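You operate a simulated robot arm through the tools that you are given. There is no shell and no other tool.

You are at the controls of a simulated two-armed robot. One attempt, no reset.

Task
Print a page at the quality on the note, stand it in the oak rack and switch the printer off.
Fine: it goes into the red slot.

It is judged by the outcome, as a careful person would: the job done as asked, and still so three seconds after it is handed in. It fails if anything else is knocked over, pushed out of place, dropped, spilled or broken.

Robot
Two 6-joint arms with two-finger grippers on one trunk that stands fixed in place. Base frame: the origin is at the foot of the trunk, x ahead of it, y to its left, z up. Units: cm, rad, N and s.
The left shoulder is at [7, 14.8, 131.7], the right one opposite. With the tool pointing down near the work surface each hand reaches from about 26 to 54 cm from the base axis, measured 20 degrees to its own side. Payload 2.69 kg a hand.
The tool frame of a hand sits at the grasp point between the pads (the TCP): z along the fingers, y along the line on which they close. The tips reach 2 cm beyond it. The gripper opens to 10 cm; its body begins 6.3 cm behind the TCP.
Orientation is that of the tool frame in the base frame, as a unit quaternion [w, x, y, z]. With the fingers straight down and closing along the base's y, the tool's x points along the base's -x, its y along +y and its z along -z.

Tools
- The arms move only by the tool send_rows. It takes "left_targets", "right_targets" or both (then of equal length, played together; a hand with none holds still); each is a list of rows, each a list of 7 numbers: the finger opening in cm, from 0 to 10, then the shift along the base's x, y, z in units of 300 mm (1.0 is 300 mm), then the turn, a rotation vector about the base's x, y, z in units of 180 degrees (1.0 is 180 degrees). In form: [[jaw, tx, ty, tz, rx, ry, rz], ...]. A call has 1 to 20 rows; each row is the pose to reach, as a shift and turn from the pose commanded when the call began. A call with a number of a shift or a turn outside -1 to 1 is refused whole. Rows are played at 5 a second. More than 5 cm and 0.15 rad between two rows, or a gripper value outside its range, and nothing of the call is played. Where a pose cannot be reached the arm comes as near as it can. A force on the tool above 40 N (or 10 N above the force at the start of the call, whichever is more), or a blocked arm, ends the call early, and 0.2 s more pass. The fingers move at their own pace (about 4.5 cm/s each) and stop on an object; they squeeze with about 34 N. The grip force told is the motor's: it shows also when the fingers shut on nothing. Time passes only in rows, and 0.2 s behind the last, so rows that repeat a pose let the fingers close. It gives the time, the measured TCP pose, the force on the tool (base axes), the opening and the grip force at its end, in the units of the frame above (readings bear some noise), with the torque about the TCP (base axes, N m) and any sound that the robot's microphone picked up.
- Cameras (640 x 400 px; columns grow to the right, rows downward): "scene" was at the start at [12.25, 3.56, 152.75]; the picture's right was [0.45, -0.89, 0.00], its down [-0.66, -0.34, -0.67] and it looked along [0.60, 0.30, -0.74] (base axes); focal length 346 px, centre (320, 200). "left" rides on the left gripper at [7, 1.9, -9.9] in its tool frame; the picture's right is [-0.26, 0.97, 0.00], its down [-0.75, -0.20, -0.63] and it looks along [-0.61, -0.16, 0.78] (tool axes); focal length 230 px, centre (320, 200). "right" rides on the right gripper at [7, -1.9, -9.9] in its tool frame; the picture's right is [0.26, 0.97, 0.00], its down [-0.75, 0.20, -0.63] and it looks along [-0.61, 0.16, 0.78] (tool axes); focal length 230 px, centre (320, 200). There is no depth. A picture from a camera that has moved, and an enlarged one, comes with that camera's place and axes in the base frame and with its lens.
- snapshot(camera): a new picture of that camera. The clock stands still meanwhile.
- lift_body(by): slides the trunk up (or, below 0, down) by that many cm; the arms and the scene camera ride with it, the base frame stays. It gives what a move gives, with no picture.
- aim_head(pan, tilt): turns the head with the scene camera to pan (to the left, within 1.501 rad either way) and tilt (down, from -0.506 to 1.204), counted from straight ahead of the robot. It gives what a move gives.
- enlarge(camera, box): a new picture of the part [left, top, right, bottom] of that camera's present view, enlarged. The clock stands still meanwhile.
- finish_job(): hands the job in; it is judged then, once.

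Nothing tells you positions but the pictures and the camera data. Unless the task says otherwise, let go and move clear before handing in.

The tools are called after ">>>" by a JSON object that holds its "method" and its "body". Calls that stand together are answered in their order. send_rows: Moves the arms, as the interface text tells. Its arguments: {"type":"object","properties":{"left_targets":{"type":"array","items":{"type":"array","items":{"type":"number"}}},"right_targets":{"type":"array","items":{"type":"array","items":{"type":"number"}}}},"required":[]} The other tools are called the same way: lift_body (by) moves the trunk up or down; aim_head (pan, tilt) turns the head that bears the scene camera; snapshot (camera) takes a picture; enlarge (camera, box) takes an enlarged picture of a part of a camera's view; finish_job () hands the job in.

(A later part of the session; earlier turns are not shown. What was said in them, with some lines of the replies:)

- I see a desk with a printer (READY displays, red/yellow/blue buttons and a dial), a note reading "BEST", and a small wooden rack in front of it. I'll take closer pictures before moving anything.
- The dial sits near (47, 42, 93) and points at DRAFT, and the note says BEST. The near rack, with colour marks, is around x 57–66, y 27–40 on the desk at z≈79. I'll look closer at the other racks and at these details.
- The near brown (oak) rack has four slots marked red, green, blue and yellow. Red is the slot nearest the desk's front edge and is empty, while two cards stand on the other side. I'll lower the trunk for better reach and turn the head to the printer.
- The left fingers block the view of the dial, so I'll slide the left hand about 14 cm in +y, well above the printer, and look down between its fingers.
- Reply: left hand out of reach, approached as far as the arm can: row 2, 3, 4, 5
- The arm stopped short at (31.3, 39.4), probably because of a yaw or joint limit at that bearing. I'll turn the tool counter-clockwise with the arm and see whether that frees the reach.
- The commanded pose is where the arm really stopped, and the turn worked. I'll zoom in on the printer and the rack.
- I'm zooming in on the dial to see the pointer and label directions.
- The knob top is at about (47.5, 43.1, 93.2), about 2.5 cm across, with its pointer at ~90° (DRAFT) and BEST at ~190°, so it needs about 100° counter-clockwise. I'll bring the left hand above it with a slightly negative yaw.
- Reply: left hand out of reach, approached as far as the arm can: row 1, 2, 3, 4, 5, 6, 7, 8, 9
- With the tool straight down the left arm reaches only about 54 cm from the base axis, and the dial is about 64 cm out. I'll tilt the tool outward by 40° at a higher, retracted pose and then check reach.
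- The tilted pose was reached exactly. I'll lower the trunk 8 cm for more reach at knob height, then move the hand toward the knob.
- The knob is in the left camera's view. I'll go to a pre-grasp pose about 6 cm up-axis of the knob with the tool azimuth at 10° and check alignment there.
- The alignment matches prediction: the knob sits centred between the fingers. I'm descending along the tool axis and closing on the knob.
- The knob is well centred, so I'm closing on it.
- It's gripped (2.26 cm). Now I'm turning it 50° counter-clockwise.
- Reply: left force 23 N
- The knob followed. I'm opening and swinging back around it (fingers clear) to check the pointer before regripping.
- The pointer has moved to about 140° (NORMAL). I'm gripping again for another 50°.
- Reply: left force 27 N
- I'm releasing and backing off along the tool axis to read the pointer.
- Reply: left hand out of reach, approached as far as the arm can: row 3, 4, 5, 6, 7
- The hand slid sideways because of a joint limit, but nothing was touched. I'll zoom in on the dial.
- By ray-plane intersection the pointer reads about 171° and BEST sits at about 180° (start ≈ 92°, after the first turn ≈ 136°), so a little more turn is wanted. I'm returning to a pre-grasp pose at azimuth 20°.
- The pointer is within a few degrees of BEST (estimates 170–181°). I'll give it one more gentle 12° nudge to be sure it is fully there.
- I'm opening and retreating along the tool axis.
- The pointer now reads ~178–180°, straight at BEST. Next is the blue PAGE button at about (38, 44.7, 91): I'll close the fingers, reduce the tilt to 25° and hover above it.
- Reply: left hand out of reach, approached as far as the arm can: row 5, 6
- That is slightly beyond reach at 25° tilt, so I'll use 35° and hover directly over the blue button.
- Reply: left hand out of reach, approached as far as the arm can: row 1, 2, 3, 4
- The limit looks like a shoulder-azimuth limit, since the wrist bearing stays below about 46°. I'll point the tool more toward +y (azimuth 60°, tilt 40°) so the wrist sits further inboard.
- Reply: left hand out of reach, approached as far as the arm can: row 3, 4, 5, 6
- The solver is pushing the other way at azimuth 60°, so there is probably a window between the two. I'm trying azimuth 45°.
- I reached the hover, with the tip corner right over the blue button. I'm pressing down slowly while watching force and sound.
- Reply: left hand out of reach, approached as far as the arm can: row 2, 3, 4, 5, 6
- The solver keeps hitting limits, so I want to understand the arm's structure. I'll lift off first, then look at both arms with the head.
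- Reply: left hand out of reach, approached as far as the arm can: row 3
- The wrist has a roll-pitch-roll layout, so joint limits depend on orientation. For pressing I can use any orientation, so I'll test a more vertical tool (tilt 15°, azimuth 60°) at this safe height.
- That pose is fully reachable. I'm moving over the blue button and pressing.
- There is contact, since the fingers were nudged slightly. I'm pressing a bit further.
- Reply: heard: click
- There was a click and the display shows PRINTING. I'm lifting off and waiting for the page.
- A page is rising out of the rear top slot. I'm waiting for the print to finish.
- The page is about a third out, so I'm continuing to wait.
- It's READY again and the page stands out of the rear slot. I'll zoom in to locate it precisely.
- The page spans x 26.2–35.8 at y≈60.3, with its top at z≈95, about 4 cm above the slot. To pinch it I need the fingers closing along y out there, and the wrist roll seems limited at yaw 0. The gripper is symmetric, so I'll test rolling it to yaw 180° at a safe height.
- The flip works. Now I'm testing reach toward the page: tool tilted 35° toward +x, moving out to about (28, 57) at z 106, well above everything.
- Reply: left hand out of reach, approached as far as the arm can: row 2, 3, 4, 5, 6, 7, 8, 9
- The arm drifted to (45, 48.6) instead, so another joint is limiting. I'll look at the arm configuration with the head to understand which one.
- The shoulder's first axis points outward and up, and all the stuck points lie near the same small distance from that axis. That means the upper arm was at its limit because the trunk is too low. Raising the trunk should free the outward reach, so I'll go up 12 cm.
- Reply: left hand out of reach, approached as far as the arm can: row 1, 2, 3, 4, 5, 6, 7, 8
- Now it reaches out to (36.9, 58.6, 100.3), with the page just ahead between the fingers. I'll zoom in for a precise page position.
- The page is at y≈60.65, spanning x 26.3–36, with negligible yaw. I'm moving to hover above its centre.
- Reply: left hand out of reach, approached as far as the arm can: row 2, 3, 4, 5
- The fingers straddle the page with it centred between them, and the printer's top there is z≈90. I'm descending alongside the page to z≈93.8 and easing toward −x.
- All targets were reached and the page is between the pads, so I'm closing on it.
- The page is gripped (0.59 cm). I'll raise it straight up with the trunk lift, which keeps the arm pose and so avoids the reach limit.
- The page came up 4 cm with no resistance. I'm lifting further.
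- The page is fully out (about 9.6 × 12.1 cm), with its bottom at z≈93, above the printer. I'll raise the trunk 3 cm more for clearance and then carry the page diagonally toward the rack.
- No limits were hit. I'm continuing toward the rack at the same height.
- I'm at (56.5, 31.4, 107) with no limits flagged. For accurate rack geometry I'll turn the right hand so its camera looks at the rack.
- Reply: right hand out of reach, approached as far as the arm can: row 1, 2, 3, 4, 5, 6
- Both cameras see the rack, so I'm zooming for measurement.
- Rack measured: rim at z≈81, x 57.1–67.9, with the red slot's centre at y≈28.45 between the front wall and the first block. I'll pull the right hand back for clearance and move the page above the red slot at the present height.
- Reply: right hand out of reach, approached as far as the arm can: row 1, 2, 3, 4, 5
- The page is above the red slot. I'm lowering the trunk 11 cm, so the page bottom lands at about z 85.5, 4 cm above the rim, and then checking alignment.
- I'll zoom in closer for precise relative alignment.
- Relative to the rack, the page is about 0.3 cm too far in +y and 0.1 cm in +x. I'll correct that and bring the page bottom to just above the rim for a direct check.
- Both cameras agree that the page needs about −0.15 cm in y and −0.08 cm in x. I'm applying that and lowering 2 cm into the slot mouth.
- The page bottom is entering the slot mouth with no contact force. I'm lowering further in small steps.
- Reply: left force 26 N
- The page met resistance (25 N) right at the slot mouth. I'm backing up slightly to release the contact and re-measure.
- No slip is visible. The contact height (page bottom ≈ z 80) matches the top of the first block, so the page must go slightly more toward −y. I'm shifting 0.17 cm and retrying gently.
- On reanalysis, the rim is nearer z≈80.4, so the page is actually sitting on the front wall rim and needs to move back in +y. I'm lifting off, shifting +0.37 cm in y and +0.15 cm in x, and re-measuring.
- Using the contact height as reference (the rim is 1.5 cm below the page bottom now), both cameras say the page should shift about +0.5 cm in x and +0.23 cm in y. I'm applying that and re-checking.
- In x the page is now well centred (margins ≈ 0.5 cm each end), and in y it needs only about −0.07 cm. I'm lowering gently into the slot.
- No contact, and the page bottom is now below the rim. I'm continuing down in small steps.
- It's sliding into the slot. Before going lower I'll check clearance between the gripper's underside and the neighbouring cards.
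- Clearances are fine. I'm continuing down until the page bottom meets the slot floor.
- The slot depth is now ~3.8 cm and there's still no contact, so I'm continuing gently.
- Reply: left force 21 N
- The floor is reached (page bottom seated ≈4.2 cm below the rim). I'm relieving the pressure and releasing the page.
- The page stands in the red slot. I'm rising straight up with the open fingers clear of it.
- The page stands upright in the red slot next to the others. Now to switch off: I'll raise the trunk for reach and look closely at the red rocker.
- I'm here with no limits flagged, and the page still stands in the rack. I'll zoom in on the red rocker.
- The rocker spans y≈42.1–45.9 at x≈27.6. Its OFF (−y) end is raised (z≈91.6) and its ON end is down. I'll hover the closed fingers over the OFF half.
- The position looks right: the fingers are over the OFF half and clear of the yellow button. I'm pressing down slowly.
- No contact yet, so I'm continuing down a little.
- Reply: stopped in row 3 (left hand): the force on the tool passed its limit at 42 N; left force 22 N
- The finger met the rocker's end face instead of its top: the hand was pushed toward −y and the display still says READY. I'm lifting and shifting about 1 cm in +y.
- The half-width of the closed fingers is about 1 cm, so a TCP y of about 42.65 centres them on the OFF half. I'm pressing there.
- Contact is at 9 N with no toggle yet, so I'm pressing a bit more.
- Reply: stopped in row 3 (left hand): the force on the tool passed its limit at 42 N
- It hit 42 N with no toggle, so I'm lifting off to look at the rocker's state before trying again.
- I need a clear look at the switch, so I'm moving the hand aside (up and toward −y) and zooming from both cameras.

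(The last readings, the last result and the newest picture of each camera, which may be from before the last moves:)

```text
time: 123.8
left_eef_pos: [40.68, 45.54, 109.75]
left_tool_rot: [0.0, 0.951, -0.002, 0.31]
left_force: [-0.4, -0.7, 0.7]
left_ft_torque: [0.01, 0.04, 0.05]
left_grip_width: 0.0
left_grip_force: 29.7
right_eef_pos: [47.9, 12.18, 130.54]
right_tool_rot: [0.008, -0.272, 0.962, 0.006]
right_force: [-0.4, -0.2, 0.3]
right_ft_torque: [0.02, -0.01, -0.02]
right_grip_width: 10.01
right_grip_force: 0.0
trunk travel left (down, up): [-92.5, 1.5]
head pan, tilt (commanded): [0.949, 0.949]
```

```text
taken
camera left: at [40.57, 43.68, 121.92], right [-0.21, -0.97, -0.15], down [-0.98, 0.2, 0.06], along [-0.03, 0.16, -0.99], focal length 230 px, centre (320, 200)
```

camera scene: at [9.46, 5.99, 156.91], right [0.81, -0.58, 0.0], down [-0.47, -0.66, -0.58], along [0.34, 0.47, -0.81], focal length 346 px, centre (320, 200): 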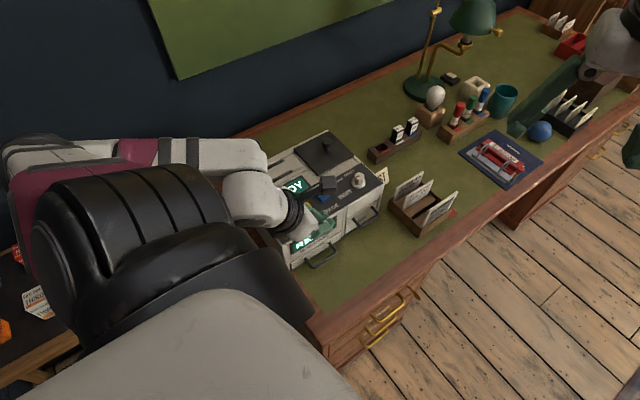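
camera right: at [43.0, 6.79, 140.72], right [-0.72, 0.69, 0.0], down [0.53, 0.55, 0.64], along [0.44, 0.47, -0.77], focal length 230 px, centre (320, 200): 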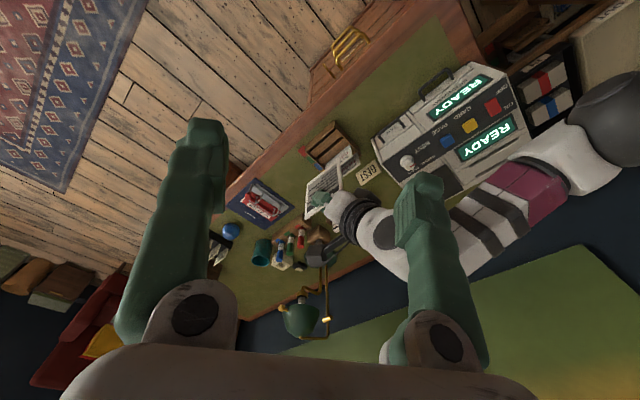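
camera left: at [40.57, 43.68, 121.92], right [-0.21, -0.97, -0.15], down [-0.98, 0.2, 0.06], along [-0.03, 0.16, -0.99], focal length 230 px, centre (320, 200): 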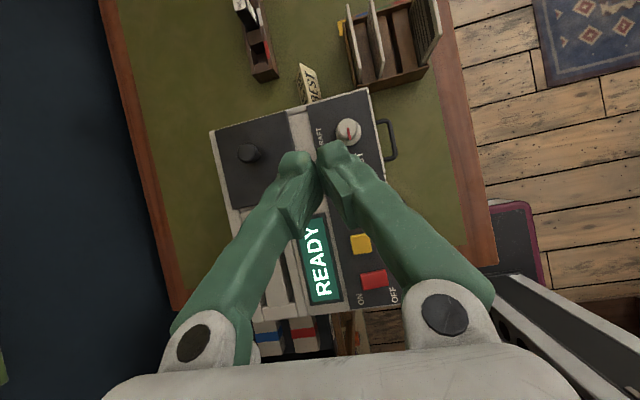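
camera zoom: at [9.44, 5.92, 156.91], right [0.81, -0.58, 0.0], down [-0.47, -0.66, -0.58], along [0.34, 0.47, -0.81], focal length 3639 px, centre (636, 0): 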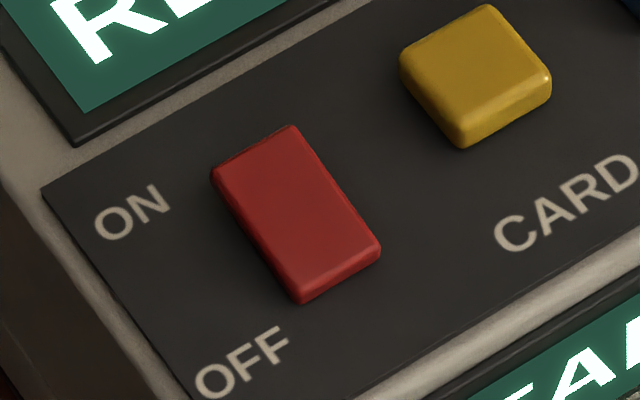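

The rocker's top is level at z≈91.9, x 26.7–28.5, y 41.9–45.2. The two-finger tip is wide and probably bottomed on the panel beside it. I'll press with a single finger instead: gripper opened, the +y finger over the OFF end, the other finger hanging free in front of the printer.

>>> {"method": "send_rows", "body": {"left_targets": [[2, -0.07, -0.04, -0.05, 0, 0, 0], [4, -0.15, -0.08, -0.1, 0, 0, 0], [6, -0.23, -0.12, -0.16, 0, 0, 0], [6, -0.31, -0.16, -0.22, 0, 0, 0], [6, -0.39, -0.2, -0.29, 0, 0, 0], [6, -0.451, -0.226, -0.35, 0, 0, 0], [6, -0.451, -0.226, -0.393, 0, 0, 0], [6, -0.451, -0.226, -0.393, 0, 0, 0]]}}

>>> {"method": "snapshot", "body": {"camera": "left"}}

>>> {"method": "enlarge", "body": {"camera": "scene", "box": [220, 170, 340, 260]}}

>>> {"method": "enlarge", "body": {"camera": "right", "box": [450, 60, 550, 140]}}

```text
time: 125.6
left_eef_pos: [27.15, 38.98, 97.96]
left_tool_rot: [0.0, 0.951, -0.003, 0.31]
left_force: [0.9, 0.3, -0.7]
left_ft_torque: [0.03, 0.01, 0.01]
left_grip_width: 5.98
left_grip_force: 0.0
right_eef_pos: [47.96, 12.14, 130.64]
right_tool_rot: [0.006, -0.271, 0.963, 0.006]
right_force: [0.5, 0.5, 0.0]
right_ft_torque: [0.01, 0.0, 0.01]
right_grip_width: 10.03
right_grip_force: 0.1
trunk travel left (down, up): [-92.5, 1.5]
head pan, tilt (commanded): [0.949, 0.949]
```

```text
taken
camera left: at [26.99, 37.0, 109.97], right [-0.21, -0.96, -0.15], down [-0.98, 0.2, 0.07], along [-0.03, 0.16, -0.99], focal length 230 px, centre (320, 200)
```

left: 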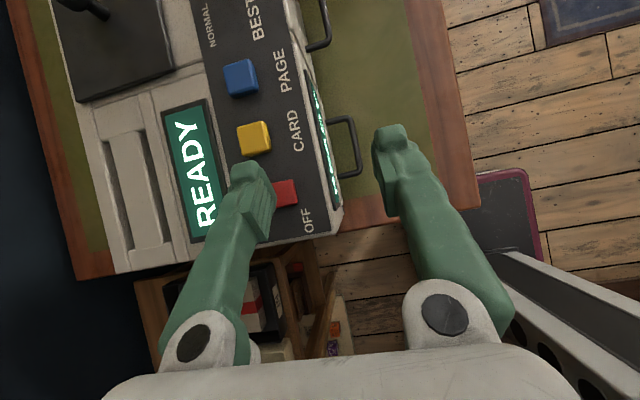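

```text
4.44 times, centred on (280, 215) of scene
camera zoom: at [9.51, 5.98, 156.91], right [0.81, -0.58, 0.0], down [-0.47, -0.66, -0.58], along [0.34, 0.47, -0.81], focal length 1536 px, centre (498, 133)
```

zoom: 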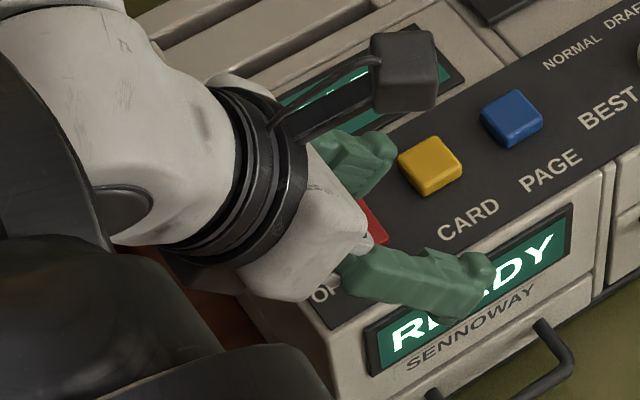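

```text
5.00 times, centred on (500, 100) of right
camera zoom: at [43.05, 6.81, 140.2], right [-0.72, 0.69, 0.0], down [0.53, 0.55, 0.64], along [0.44, 0.47, -0.77], focal length 1150 px, centre (-580, 700)
```

zoom: 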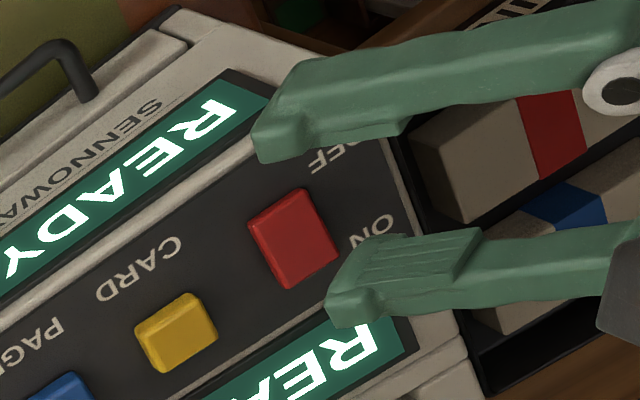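

The finger is thicker than I assumed (about 2.3 cm each), so the earlier presses covered the pivot. With the single finger, its centre sits about 4.4 cm from the TCP, so I need TCP y≈37.5 to cover only the OFF end.

>>> {"method": "send_rows", "body": {"left_targets": [[6, 0, -0.025, 0, 0, 0, 0], [6, 0, -0.048, 0, 0, 0, 0], [6, 0, -0.048, -0.04, 0, 0, 0], [6, 0, -0.048, -0.08, 0, 0, 0], [6, 0, -0.048, -0.11, 0, 0, 0], [6, 0, -0.048, -0.11, 0, 0, 0]]}}

>>> {"method": "snapshot", "body": {"camera": "left"}}

>>> {"method": "enlarge", "body": {"camera": "right", "box": [450, 60, 550, 140]}}

>>> {"method": "enlarge", "body": {"camera": "scene", "box": [220, 170, 340, 260]}}

```text
time: 127.0
left_eef_pos: [26.95, 37.38, 94.79]
left_tool_rot: [0.001, 0.951, -0.003, 0.31]
left_force: [1.0, 0.4, 0.3]
left_ft_torque: [-0.02, 0.0, -0.03]
left_grip_width: 6.01
left_grip_force: 0.0
right_eef_pos: [48.03, 12.28, 130.55]
right_tool_rot: [0.007, -0.272, 0.962, 0.005]
right_force: [-0.4, -0.1, 0.1]
right_ft_torque: [0.02, -0.01, 0.06]
right_grip_width: 9.99
right_grip_force: 0.1
trunk travel left (down, up): [-92.5, 1.5]
head pan, tilt (commanded): [0.949, 0.949]
```

```text
taken
camera left: at [26.81, 35.49, 106.79], right [-0.21, -0.96, -0.15], down [-0.98, 0.2, 0.06], along [-0.03, 0.16, -0.99], focal length 230 px, centre (320, 200)
```

left: 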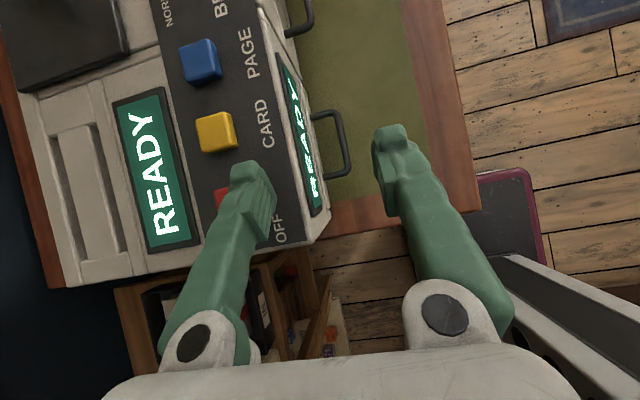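

```text
5.00 times, centred on (500, 100) of right
camera zoom: at [43.0, 6.79, 140.22], right [-0.72, 0.69, 0.0], down [0.53, 0.55, 0.64], along [0.44, 0.47, -0.77], focal length 1150 px, centre (-580, 700)
```

zoom: 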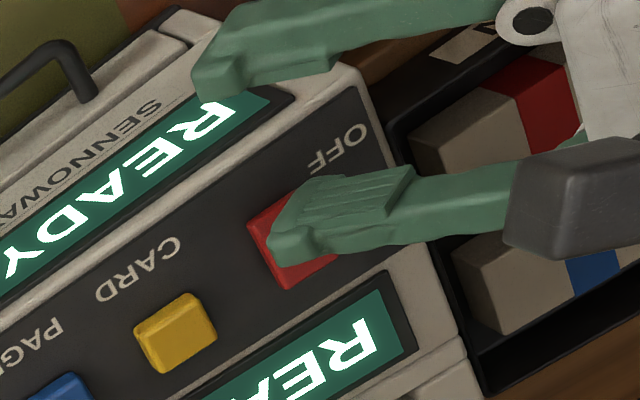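

```text
4.44 times, centred on (280, 215) of scene
camera zoom: at [9.47, 5.96, 156.91], right [0.81, -0.58, 0.0], down [-0.47, -0.66, -0.58], along [0.34, 0.47, -0.81], focal length 1536 px, centre (498, 133)
```

zoom: 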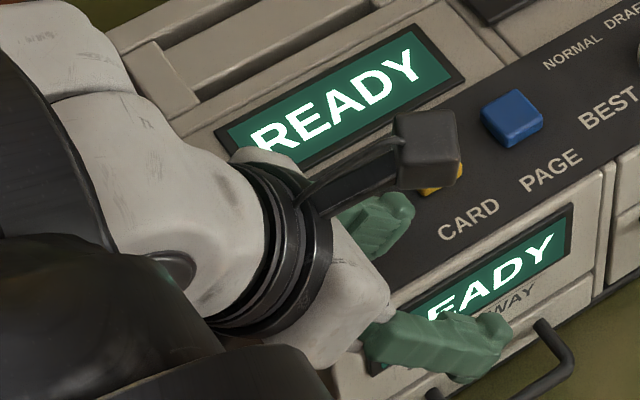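

The finger still reaches past the pivot (it covers y≈42.1–44.1), so I'm shifting another 1.1 cm in −y and pressing.

>>> {"method": "send_rows", "body": {"left_targets": [[6, 0.005, -0.02, 0, 0, 0, 0], [6, 0.01, -0.037, 0, 0, 0, 0], [6, 0.01, -0.037, -0.015, 0, 0, 0], [6, 0.01, -0.037, -0.03, 0, 0, 0], [6, 0.01, -0.037, -0.04, 0, 0, 0], [6, 0.01, -0.037, -0.05, 0, 0, 0]]}}

>>> {"method": "enlarge", "body": {"camera": "right", "box": [450, 60, 550, 140]}}

>>> {"method": "snapshot", "body": {"camera": "left"}}

```text
time: 128.4
left_eef_pos: [27.58, 36.2, 93.38]
left_tool_rot: [0.0, 0.95, -0.002, 0.311]
left_force: [-0.2, -0.4, 0.5]
left_ft_torque: [-0.02, 0.0, -0.02]
left_grip_width: 5.99
left_grip_force: 0.0
right_eef_pos: [48.17, 12.16, 130.47]
right_tool_rot: [0.007, -0.272, 0.962, 0.006]
right_force: [0.3, 0.3, -0.4]
right_ft_torque: [-0.03, 0.02, 0.01]
right_grip_width: 10.01
right_grip_force: 0.2
trunk travel left (down, up): [-92.5, 1.5]
head pan, tilt (commanded): [0.949, 0.949]
```

```text
5.00 times, centred on (500, 100) of right
camera zoom: at [43.0, 6.79, 140.22], right [-0.72, 0.69, 0.0], down [0.53, 0.55, 0.64], along [0.44, 0.47, -0.77], focal length 1150 px, centre (-580, 700)
```

zoom: 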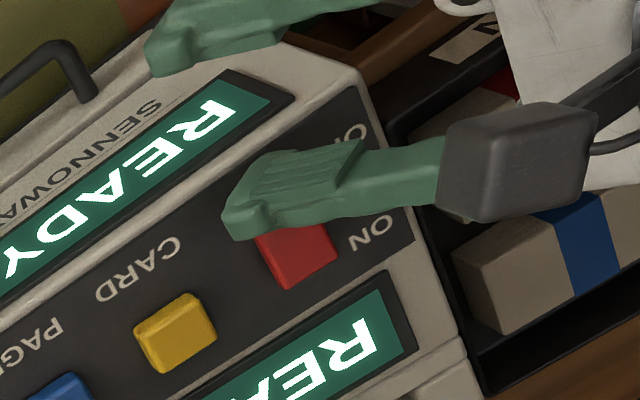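

```text
taken
camera left: at [27.33, 34.27, 105.33], right [-0.21, -0.96, -0.15], down [-0.98, 0.2, 0.06], along [-0.03, 0.16, -0.99], focal length 230 px, centre (320, 200)
```

left: 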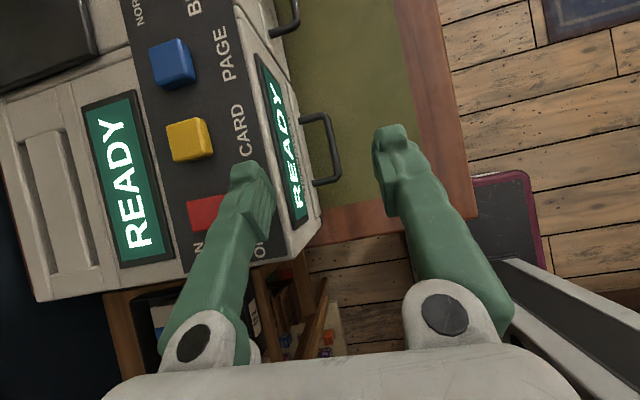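

Now the finger overlaps only the OFF end. I'm pressing down.

>>> {"method": "send_rows", "body": {"left_targets": [[6, 0, 0, -0.007, 0, 0, 0], [6, 0, 0, -0.014, 0, 0, 0], [6, 0, 0, -0.021, 0, 0, 0], [6, 0, 0, -0.028, 0, 0, 0]]}}

>>> {"method": "enlarge", "body": {"camera": "right", "box": [450, 60, 550, 140]}}

>>> {"method": "snapshot", "body": {"camera": "left"}}

```text
time: 129.4
left_eef_pos: [27.37, 36.22, 92.61]
left_tool_rot: [0.0, 0.95, -0.003, 0.312]
left_force: [-0.4, 0.2, 4.3]
left_ft_torque: [0.21, 0.04, 0.03]
left_grip_width: 6.05
left_grip_force: 0.1
right_eef_pos: [47.83, 12.12, 130.53]
right_tool_rot: [0.008, -0.271, 0.963, 0.006]
right_force: [0.2, -1.2, -0.6]
right_ft_torque: [0.03, 0.01, 0.01]
right_grip_width: 10.0
right_grip_force: 0.0
trunk travel left (down, up): [-92.5, 1.5]
head pan, tilt (commanded): [0.949, 0.949]
```

```text
5.00 times, centred on (500, 100) of right
camera zoom: at [42.91, 6.74, 140.26], right [-0.72, 0.69, 0.0], down [0.53, 0.55, 0.64], along [0.44, 0.47, -0.76], focal length 1150 px, centre (-580, 700)
```

zoom: 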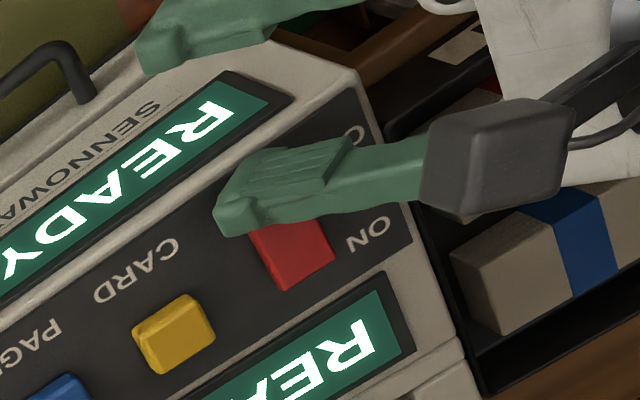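

```text
taken
camera left: at [27.22, 34.39, 104.53], right [-0.21, -0.96, -0.16], down [-0.98, 0.2, 0.06], along [-0.03, 0.17, -0.99], focal length 230 px, centre (320, 200)
```

left: 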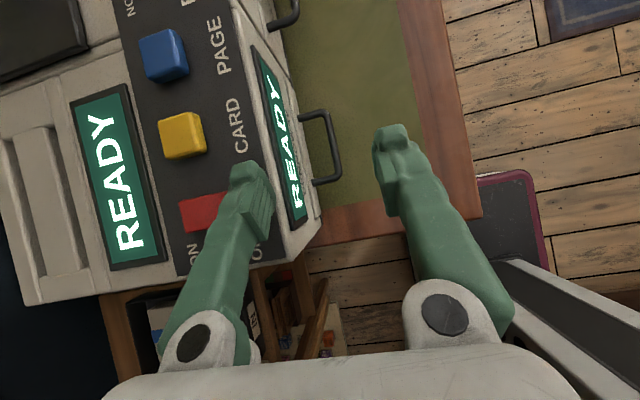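

>>> {"method": "send_rows", "body": {"left_targets": [[6, 0, 0, -0.006, 0, 0, 0], [6, 0, 0, -0.012, 0, 0, 0], [6, 0, 0, -0.018, 0, 0, 0]]}}

>>> {"method": "enlarge", "body": {"camera": "right", "box": [450, 60, 550, 140]}}

>>> {"method": "snapshot", "body": {"camera": "left"}}

```text
time: 130.2
left_eef_pos: [27.38, 36.19, 92.33]
left_tool_rot: [-0.002, 0.948, -0.007, 0.318]
left_force: [-11.1, 3.1, 28.4]
left_ft_torque: [1.14, 0.16, 0.67]
left_grip_width: 6.46
left_grip_force: 3.3
right_eef_pos: [47.58, 11.97, 130.84]
right_tool_rot: [0.01, -0.272, 0.962, 0.006]
right_force: [0.0, 0.2, 0.6]
right_ft_torque: [-0.02, 0.01, 0.04]
right_grip_width: 9.98
right_grip_force: 0.1
trunk travel left (down, up): [-92.5, 1.5]
head pan, tilt (commanded): [0.949, 0.949]
stopped in row 3 (left hand): the force on the tool passed its limit at 43 N (the readings are from after the stop); the commanded pose is now the measured one
```

```text
5.00 times, centred on (500, 100) of right
camera zoom: at [42.43, 6.61, 140.42], right [-0.73, 0.69, 0.0], down [0.53, 0.55, 0.65], along [0.45, 0.47, -0.76], focal length 1150 px, centre (-580, 700)
```

zoom: 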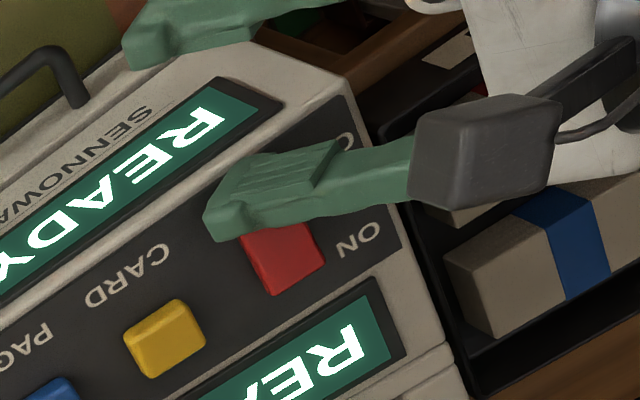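

```text
taken
camera left: at [26.98, 34.09, 104.44], right [-0.22, -0.96, -0.16], down [-0.98, 0.21, 0.05], along [-0.01, 0.17, -0.99], focal length 230 px, centre (320, 200)
```

left: 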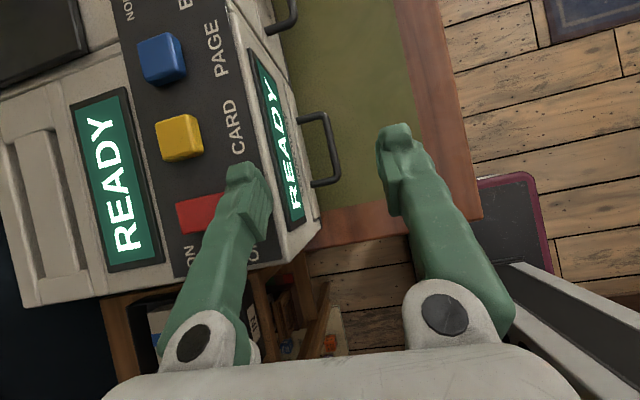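

From above, the finger centre is TCP + 4.25 cm, so this last press landed on the panel beside the rocker. The right TCP y is about 37.5. I'm lifting, shifting +1.25 cm and pressing again.

>>> {"method": "send_rows", "body": {"left_targets": [[6, 0, 0, 0.03, 0, 0, 0], [6, 0, 0.01, 0.07, 0, 0, 0], [6, 0, 0.03, 0.08, 0, 0, 0], [6, 0, 0.042, 0.08, 0, 0, 0], [6, 0, 0.042, 0.08, 0, 0, 0], [6, 0, 0.042, 0.08, 0, 0, 0]]}}

>>> {"method": "snapshot", "body": {"camera": "left"}}

>>> {"method": "enlarge", "body": {"camera": "right", "box": [475, 75, 535, 125]}}

```text
time: 131.6
left_eef_pos: [27.66, 37.4, 94.61]
left_tool_rot: [-0.001, 0.948, -0.005, 0.317]
left_force: [0.3, 0.2, -0.1]
left_ft_torque: [-0.01, 0.01, 0.0]
left_grip_width: 6.02
left_grip_force: 0.1
right_eef_pos: [47.94, 12.12, 130.58]
right_tool_rot: [0.008, -0.27, 0.963, 0.005]
right_force: [-0.3, 0.4, 0.1]
right_ft_torque: [0.0, -0.02, 0.0]
right_grip_width: 9.98
right_grip_force: 0.1
trunk travel left (down, up): [-92.5, 1.5]
head pan, tilt (commanded): [0.949, 0.949]
```

```text
taken
camera left: at [27.32, 35.53, 106.61], right [-0.22, -0.96, -0.16], down [-0.98, 0.21, 0.06], along [-0.02, 0.17, -0.99], focal length 230 px, centre (320, 200)
```

left: 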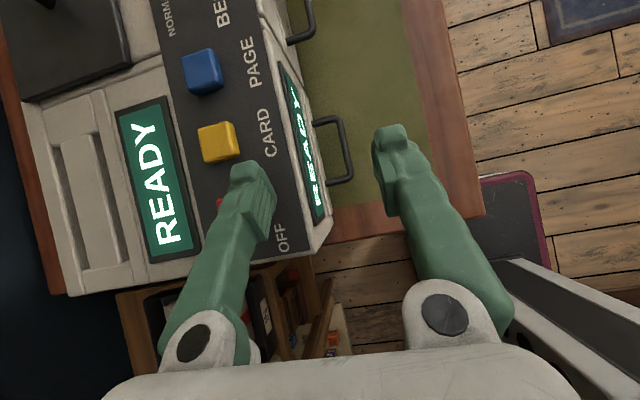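

```text
8.00 times, centred on (505, 100) of right
camera zoom: at [42.91, 6.76, 140.25], right [-0.72, 0.69, 0.0], down [0.53, 0.55, 0.64], along [0.44, 0.47, -0.77], focal length 1841 px, centre (-1160, 1000)
```

zoom: 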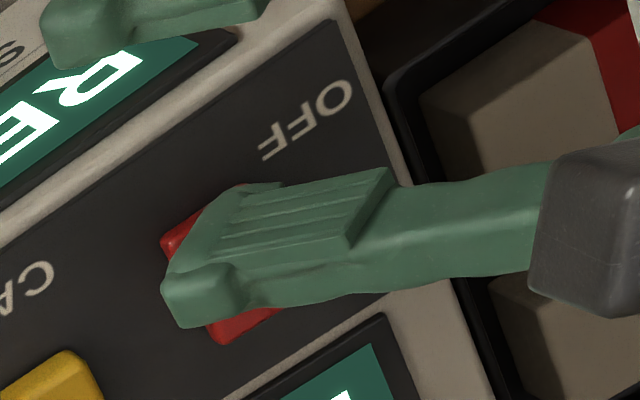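

>>> {"method": "send_rows", "body": {"left_targets": [[6, 0, 0, -0.02, 0, 0, 0], [6, 0, 0, -0.035, 0, 0, 0], [6, 0, 0, -0.045, 0, 0, 0], [6, 0, 0, -0.052, 0, 0, 0], [6, 0, 0, -0.058, 0, 0, 0]]}}

>>> {"method": "enlarge", "body": {"camera": "right", "box": [450, 60, 550, 140]}}

>>> {"method": "snapshot", "body": {"camera": "left"}}

```text
time: 132.8
left_eef_pos: [27.69, 37.53, 92.81]
left_tool_rot: [-0.002, 0.949, -0.005, 0.316]
left_force: [0.2, -0.1, -0.6]
left_ft_torque: [-0.01, 0.02, -0.01]
left_grip_width: 6.0
left_grip_force: 0.1
right_eef_pos: [48.02, 12.09, 130.62]
right_tool_rot: [0.007, -0.27, 0.963, 0.006]
right_force: [0.4, 0.9, 1.0]
right_ft_torque: [0.03, -0.02, 0.0]
right_grip_width: 10.02
right_grip_force: 0.0
trunk travel left (down, up): [-92.5, 1.5]
head pan, tilt (commanded): [0.949, 0.949]
```

```text
5.00 times, centred on (500, 100) of right
camera zoom: at [42.99, 6.79, 140.22], right [-0.72, 0.69, 0.0], down [0.53, 0.55, 0.64], along [0.44, 0.47, -0.77], focal length 1150 px, centre (-580, 700)
```

zoom: 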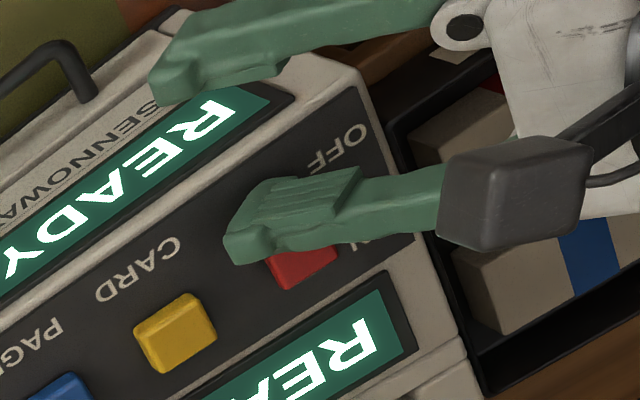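

```text
taken
camera left: at [27.35, 35.58, 104.86], right [-0.22, -0.96, -0.16], down [-0.98, 0.21, 0.06], along [-0.02, 0.17, -0.99], focal length 230 px, centre (320, 200)
```

left: 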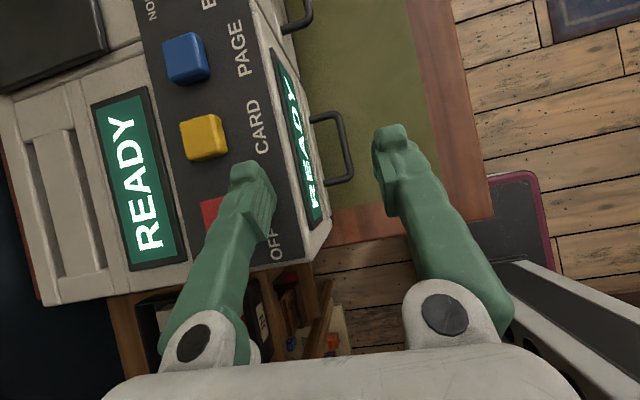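

>>> {"method": "send_rows", "body": {"left_targets": [[6, 0, 0, -0.006, 0, 0, 0], [6, 0, 0, -0.012, 0, 0, 0], [6, 0, 0, -0.018, 0, 0, 0]]}}

>>> {"method": "enlarge", "body": {"camera": "right", "box": [450, 60, 550, 140]}}

>>> {"method": "snapshot", "body": {"camera": "left"}}

```text
time: 133.6
left_eef_pos: [27.75, 37.47, 92.53]
left_tool_rot: [-0.001, 0.949, -0.008, 0.316]
left_force: [-0.9, 3.4, 14.1]
left_ft_torque: [0.6, 0.03, -0.13]
left_grip_width: 6.18
left_grip_force: 1.4
right_eef_pos: [47.83, 12.02, 130.62]
right_tool_rot: [0.008, -0.272, 0.962, 0.006]
right_force: [-0.4, -0.2, 0.1]
right_ft_torque: [0.01, 0.02, -0.01]
right_grip_width: 10.01
right_grip_force: 0.1
trunk travel left (down, up): [-92.5, 1.5]
head pan, tilt (commanded): [0.949, 0.949]
```

```text
5.00 times, centred on (500, 100) of right
camera zoom: at [42.83, 6.65, 140.31], right [-0.72, 0.69, 0.0], down [0.53, 0.55, 0.64], along [0.44, 0.47, -0.76], focal length 1150 px, centre (-580, 700)
```

zoom: 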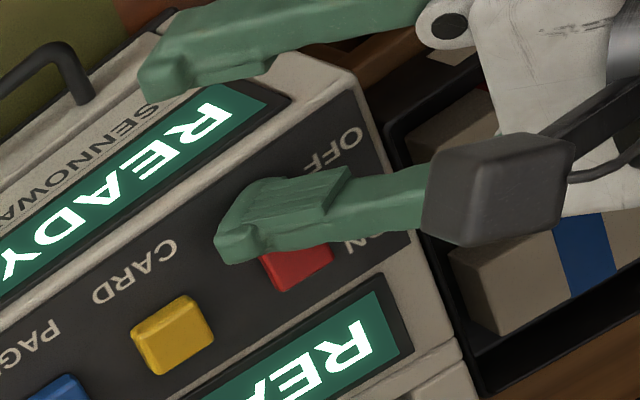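

```text
taken
camera left: at [27.32, 35.44, 104.47], right [-0.22, -0.96, -0.16], down [-0.98, 0.21, 0.05], along [-0.02, 0.17, -0.99], focal length 230 px, centre (320, 200)
```

left: 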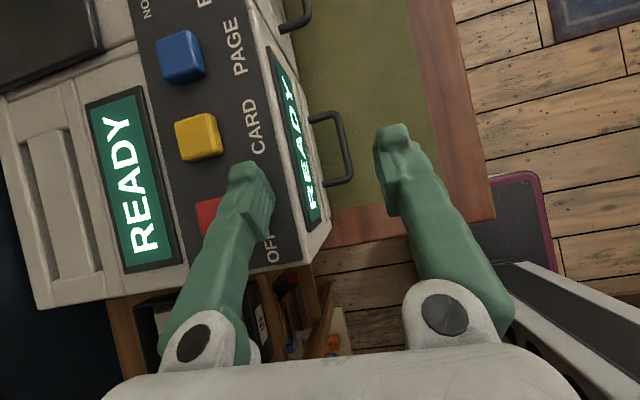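

Contact came only at panel height: the finger's lowest point is about 1 cm ahead of the TCP and just misses the rocker on its +x side. I'm lifting, shifting −0.9 cm in x, and pressing again.

>>> {"method": "send_rows", "body": {"left_targets": [[6, 0, 0, 0.02, 0, 0, 0], [6, 0, 0, 0.05, 0, 0, 0], [6, -0.015, 0, 0.055, 0, 0, 0], [6, -0.03, 0, 0.055, 0, 0, 0], [6, -0.03, 0, 0.055, 0, 0, 0], [6, -0.03, 0, 0.04, 0, 0, 0], [6, -0.03, 0, 0.03, 0, 0, 0], [6, -0.03, 0, 0.02, 0, 0, 0]]}}

>>> {"method": "enlarge", "body": {"camera": "right", "box": [450, 60, 550, 140]}}

>>> {"method": "snapshot", "body": {"camera": "left"}}

```text
time: 135.4
left_eef_pos: [26.82, 37.53, 92.85]
left_tool_rot: [-0.001, 0.949, -0.005, 0.316]
left_force: [1.0, 0.1, -0.9]
left_ft_torque: [0.04, 0.0, 0.03]
left_grip_width: 6.01
left_grip_force: 0.0
right_eef_pos: [47.99, 12.12, 130.59]
right_tool_rot: [0.008, -0.271, 0.962, 0.006]
right_force: [-0.6, 0.0, -0.8]
right_ft_torque: [-0.01, 0.04, -0.03]
right_grip_width: 10.03
right_grip_force: 0.1
trunk travel left (down, up): [-92.5, 1.5]
head pan, tilt (commanded): [0.949, 0.949]
```

```text
5.00 times, centred on (500, 100) of right
camera zoom: at [43.01, 6.81, 140.21], right [-0.72, 0.69, 0.0], down [0.53, 0.55, 0.64], along [0.44, 0.47, -0.77], focal length 1150 px, centre (-580, 700)
```

zoom: 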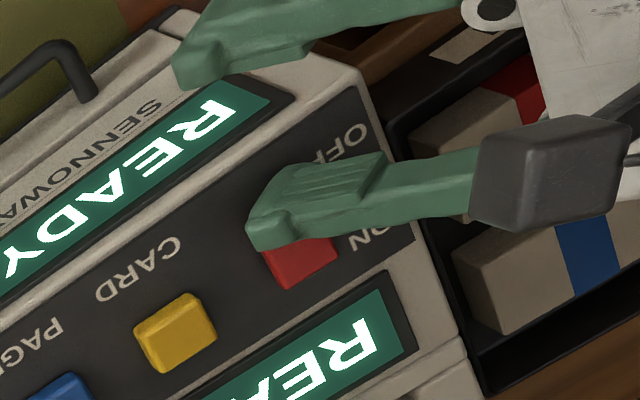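

```text
taken
camera left: at [26.54, 35.61, 104.92], right [-0.22, -0.96, -0.16], down [-0.98, 0.21, 0.06], along [-0.02, 0.17, -0.99], focal length 230 px, centre (320, 200)
```

left: 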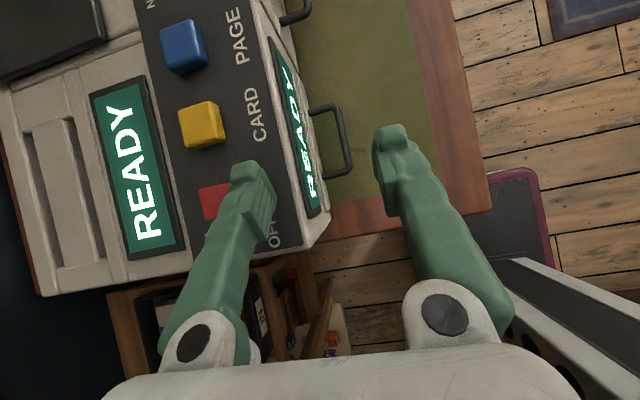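

>>> {"method": "send_rows", "body": {"left_targets": [[6, 0, 0, -0.006, 0, 0, 0], [6, 0, 0, -0.012, 0, 0, 0], [6, 0, 0, -0.018, 0, 0, 0]]}}

>>> {"method": "enlarge", "body": {"camera": "right", "box": [450, 60, 550, 140]}}

```text
time: 136.2
left_eef_pos: [26.8, 37.44, 92.51]
left_tool_rot: [-0.002, 0.948, -0.007, 0.317]
left_force: [0.6, 1.6, 8.3]
left_ft_torque: [0.32, -0.03, -0.09]
left_grip_width: 6.04
left_grip_force: 0.3
right_eef_pos: [47.88, 11.94, 130.57]
right_tool_rot: [0.008, -0.27, 0.963, 0.006]
right_force: [0.6, 0.1, -0.3]
right_ft_torque: [-0.04, 0.01, 0.01]
right_grip_width: 10.01
right_grip_force: 0.1
trunk travel left (down, up): [-92.5, 1.5]
head pan, tilt (commanded): [0.949, 0.949]
```

```text
5.00 times, centred on (500, 100) of right
camera zoom: at [42.93, 6.65, 140.27], right [-0.72, 0.69, 0.0], down [0.53, 0.55, 0.64], along [0.44, 0.47, -0.76], focal length 1150 px, centre (-580, 700)
```

zoom: 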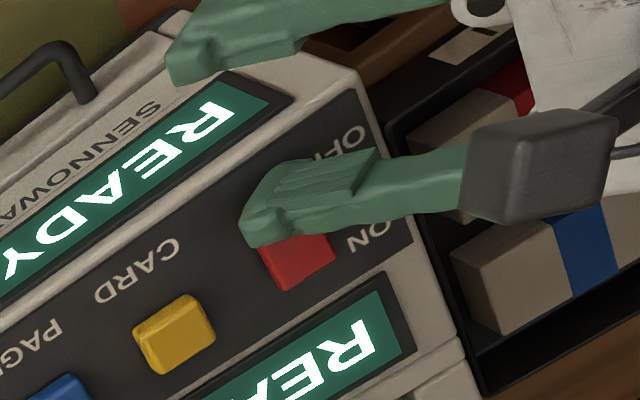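

The torque readings show the recent contacts were on the panel at y≈41, because the finger's tip is narrower at its bottom (TCP+3 to TCP+4.4). So TCP y≈38.3 and x≈27.5 should land on the OFF end, and I'm retrying there.

>>> {"method": "send_rows", "body": {"left_targets": [[6, 0, 0, 0.02, 0, 0, 0], [6, 0, 0, 0.05, 0, 0, 0], [6, 0.012, 0.014, 0.06, 0, 0, 0], [6, 0.025, 0.028, 0.06, 0, 0, 0], [6, 0.025, 0.028, 0.06, 0, 0, 0], [6, 0.025, 0.028, 0.045, 0, 0, 0], [6, 0.025, 0.028, 0.035, 0, 0, 0], [6, 0.025, 0.028, 0.028, 0, 0, 0]]}}

>>> {"method": "enlarge", "body": {"camera": "right", "box": [450, 60, 550, 140]}}

```text
time: 138.0
left_eef_pos: [27.56, 38.35, 93.25]
left_tool_rot: [-0.002, 0.949, -0.006, 0.317]
left_force: [-0.1, -0.2, 3.0]
left_ft_torque: [0.11, -0.05, 0.0]
left_grip_width: 6.01
left_grip_force: 0.3
right_eef_pos: [47.9, 12.05, 130.58]
right_tool_rot: [0.007, -0.271, 0.962, 0.005]
right_force: [-0.2, 0.5, 0.0]
right_ft_torque: [0.03, 0.01, 0.03]
right_grip_width: 10.02
right_grip_force: 0.0
trunk travel left (down, up): [-92.5, 1.5]
head pan, tilt (commanded): [0.949, 0.949]
```

```text
5.00 times, centred on (500, 100) of right
camera zoom: at [42.94, 6.73, 140.25], right [-0.72, 0.69, 0.0], down [0.53, 0.55, 0.64], along [0.44, 0.47, -0.77], focal length 1150 px, centre (-580, 700)
```

zoom: 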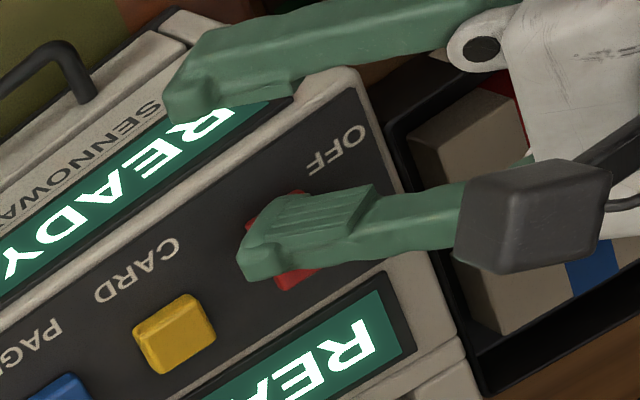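

There's contact with the rocker now (3 N at z 93.25, at y≈42). I'm pressing further.

>>> {"method": "send_rows", "body": {"left_targets": [[6, 0, 0, -0.006, 0, 0, 0], [6, 0, 0, -0.012, 0, 0, 0], [6, 0, 0, -0.018, 0, 0, 0]]}}

>>> {"method": "enlarge", "body": {"camera": "right", "box": [450, 60, 550, 140]}}

```text
time: 138.8
left_eef_pos: [27.25, 37.96, 92.65]
left_tool_rot: [-0.001, 0.95, -0.004, 0.313]
left_force: [-7.6, -7.7, 18.0]
left_ft_torque: [0.64, 0.14, 0.4]
left_grip_width: 5.69
left_grip_force: 0.2
right_eef_pos: [47.66, 11.69, 130.67]
right_tool_rot: [0.009, -0.27, 0.963, 0.007]
right_force: [0.7, 0.3, 0.7]
right_ft_torque: [-0.02, 0.02, -0.01]
right_grip_width: 10.0
right_grip_force: 0.1
trunk travel left (down, up): [-92.5, 1.5]
head pan, tilt (commanded): [0.949, 0.949]
```

```text
5.00 times, centred on (500, 100) of right
camera zoom: at [42.68, 6.24, 140.33], right [-0.72, 0.69, 0.0], down [0.53, 0.55, 0.65], along [0.44, 0.47, -0.76], focal length 1150 px, centre (-580, 700)
```

zoom: 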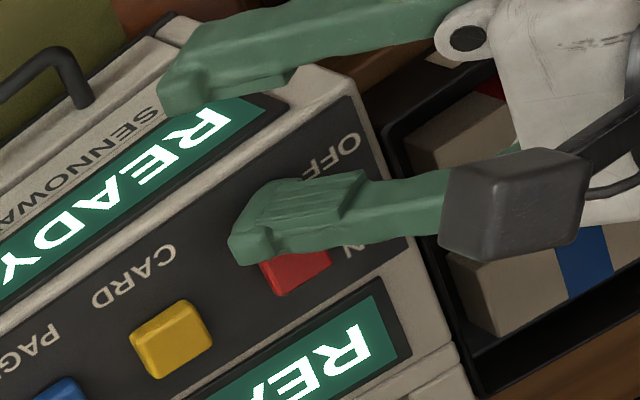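

The finger slid off the OFF end. A better tool pose is to lean the closed fingers toward +y (tilt about 35°) so only their lower front edge bears on the OFF end. I'll lift, close the gripper and rotate the hand +90° about vertical at a safe height.

>>> {"method": "send_rows", "body": {"left_targets": [[6, 0, 0, 0.05, 0, 0, 0], [6, 0, 0, 0.15, 0, 0, 0], [4, 0, 0, 0.25, 0, 0, 0], [2, 0, 0, 0.3, 0, 0, 0.0385], [0, 0, 0, 0.3, 0, 0, 0.077], [0, 0, 0, 0.3, 0, 0, 0.1155], [0, 0, 0, 0.3, 0, 0, 0.154], [0, 0, 0, 0.3, 0, 0, 0.1925], [0, 0, 0, 0.3, 0, 0, 0.231], [0, 0, 0, 0.3, 0, 0, 0.2695], [0, 0, 0, 0.3, 0, 0, 0.308], [0, 0, 0, 0.3, 0, 0, 0.3465], [0, 0, 0, 0.3, 0, 0, 0.385], [0, 0, 0, 0.3, 0, 0, 0.4235], [0, 0, 0, 0.3, 0, 0, 0.462], [0, 0, 0, 0.3, 0, 0, 0.5], [0, 0, 0, 0.3, 0, 0, 0.5]]}}

>>> {"method": "snapshot", "body": {"camera": "left"}}

>>> {"method": "snapshot", "body": {"camera": "scene"}}

>>> {"method": "enlarge", "body": {"camera": "right", "box": [430, 50, 550, 150]}}

```text
time: 142.4
left_eef_pos: [26.21, 43.63, 102.59]
left_tool_rot: [-0.222, 0.675, 0.668, 0.221]
left_force: [-0.2, -0.1, 0.6]
left_ft_torque: [-0.05, -0.01, 0.02]
left_grip_width: 0.0
left_grip_force: 30.0
left hand out of reach, approached as far as the arm can: row 9, 10, 11, 12, 13, 14, 15, 16, 17
right_eef_pos: [48.02, 12.2, 130.54]
right_tool_rot: [0.007, -0.272, 0.962, 0.006]
right_force: [-0.5, -0.4, 0.2]
right_ft_torque: [-0.03, 0.02, -0.03]
right_grip_width: 10.02
right_grip_force: 0.0
trunk travel left (down, up): [-92.5, 1.5]
head pan, tilt (commanded): [0.949, 0.949]
```

```text
taken
camera left: at [28.03, 43.23, 114.62], right [0.96, -0.22, -0.16], down [-0.21, -0.98, 0.06], along [-0.17, -0.03, -0.99], focal length 230 px, centre (320, 200)
```

left: 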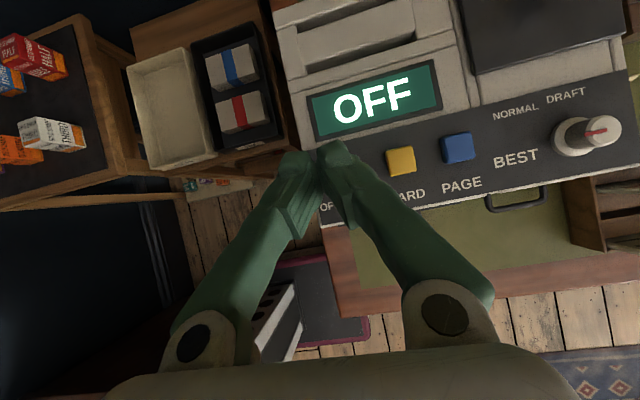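

```text
taken
camera scene: at [9.47, 5.94, 156.91], right [0.81, -0.58, 0.0], down [-0.47, -0.66, -0.58], along [0.34, 0.47, -0.81], focal length 346 px, centre (320, 200)
```

scene: 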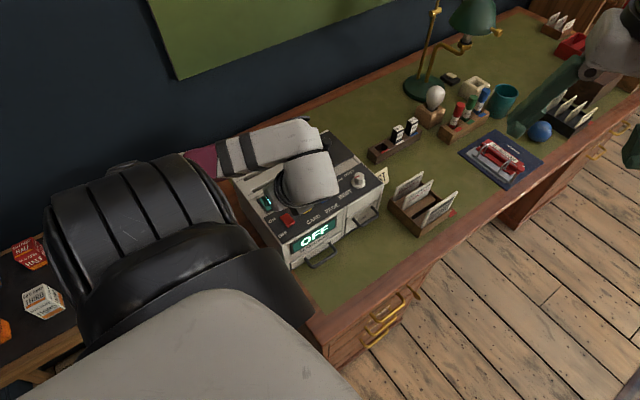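

```text
4.00 times, centred on (490, 100) of right
camera zoom: at [43.01, 6.78, 140.22], right [-0.72, 0.69, 0.0], down [0.53, 0.55, 0.64], along [0.44, 0.47, -0.77], focal length 920 px, centre (-360, 600)
```

zoom: 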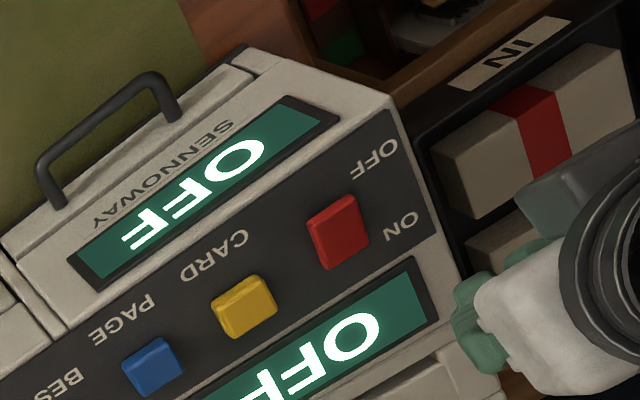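

The displays now read OFF, so the last press toggled the switch. I'll move the hand clear and verify everything.

>>> {"method": "send_rows", "body": {"left_targets": [[0, 0.03, -0.03, 0.05, 0, 0, 0], [0, 0.08, -0.07, 0.1, 0, 0, 0], [0, 0.13, -0.12, 0.16, 0, 0, 0], [0, 0.18, -0.17, 0.22, 0, 0, 0], [0, 0.22, -0.22, 0.27, 0, 0, 0], [0, 0.22, -0.22, 0.27, 0, 0, 0], [0, 0.22, -0.22, 0.27, 0, 0, 0], [0, 0.22, -0.22, 0.27, 0, 0, 0]]}}

>>> {"method": "snapshot", "body": {"camera": "scene"}}

>>> {"method": "enlarge", "body": {"camera": "right", "box": [280, 60, 560, 220]}}

>>> {"method": "enlarge", "body": {"camera": "scene", "box": [370, 150, 480, 250]}}

```text
time: 144.2
left_eef_pos: [28.97, 46.94, 110.04]
left_tool_rot: [-0.221, 0.676, 0.667, 0.222]
left_force: [-0.4, 0.6, -0.4]
left_ft_torque: [0.03, 0.0, 0.01]
left_grip_width: 0.0
left_grip_force: 29.3
left hand out of reach, approached as far as the arm can: row 1, 2, 3, 4, 5, 6, 7, 8
right_eef_pos: [47.91, 12.24, 130.61]
right_tool_rot: [0.007, -0.271, 0.963, 0.005]
right_force: [0.0, 0.5, -0.1]
right_ft_torque: [0.01, -0.02, -0.03]
right_grip_width: 9.99
right_grip_force: 0.1
trunk travel left (down, up): [-92.5, 1.5]
head pan, tilt (commanded): [0.949, 0.949]
```

```text
taken
camera scene: at [9.49, 5.99, 156.91], right [0.81, -0.58, 0.0], down [-0.47, -0.66, -0.58], along [0.34, 0.47, -0.81], focal length 346 px, centre (320, 200)
```

scene: 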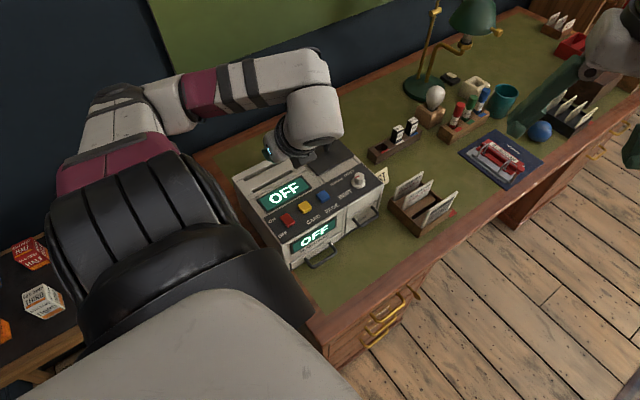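

```text
2.29 times, centred on (420, 140) of right
camera zoom: at [43.03, 6.82, 140.21], right [-0.72, 0.69, 0.0], down [0.53, 0.55, 0.64], along [0.44, 0.47, -0.77], focal length 526 px, centre (91, 337)
```

zoom: 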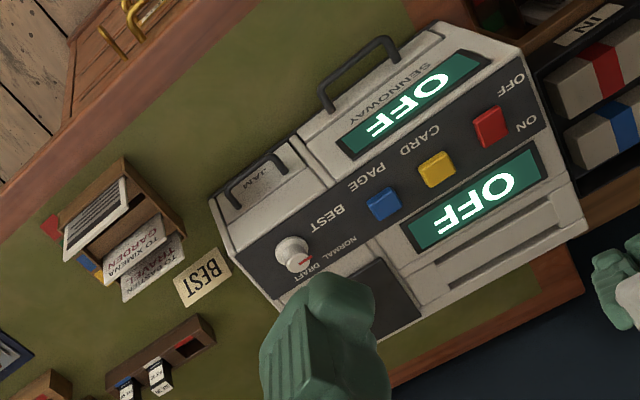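

```text
4.00 times, centred on (425, 200) of scene
camera zoom: at [9.49, 5.99, 156.91], right [0.81, -0.58, 0.0], down [-0.47, -0.66, -0.58], along [0.34, 0.47, -0.81], focal length 1383 px, centre (-100, 200)
```

zoom: 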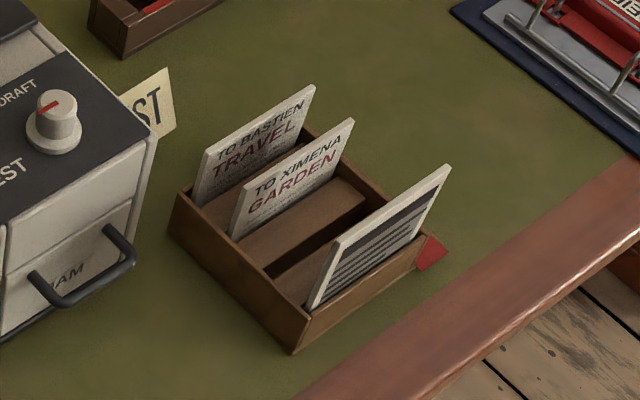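

The printer reads OFF on both displays, and the dial is still at BEST. The printed page stands upright in the red slot, and nothing else has been disturbed. Both hands are clear, so I'm handing in.

>>> {"method": "finish_job", "body": {}}

```text
The job is handed in.
```

The job is handed in. The page was printed with the quality dial on BEST, as the note says, and it stands upright in the red slot of the oak rack. The printer is switched off, and both its displays read OFF.

- **Switch:** it took several tries. Three presses hit the 40 N force limit before it clicked over.
- **Page placement:** the page touched the rack's rim twice, at about 25 N and 10 N, before I lined it up and lowered it into the slot.

In the last pictures the other cards, the note and the rest of the desk looked undisturbed. I did not measure whether the printer had shifted under the presses, but it looked to be in the same place. Both hands were clear of everything at the end.
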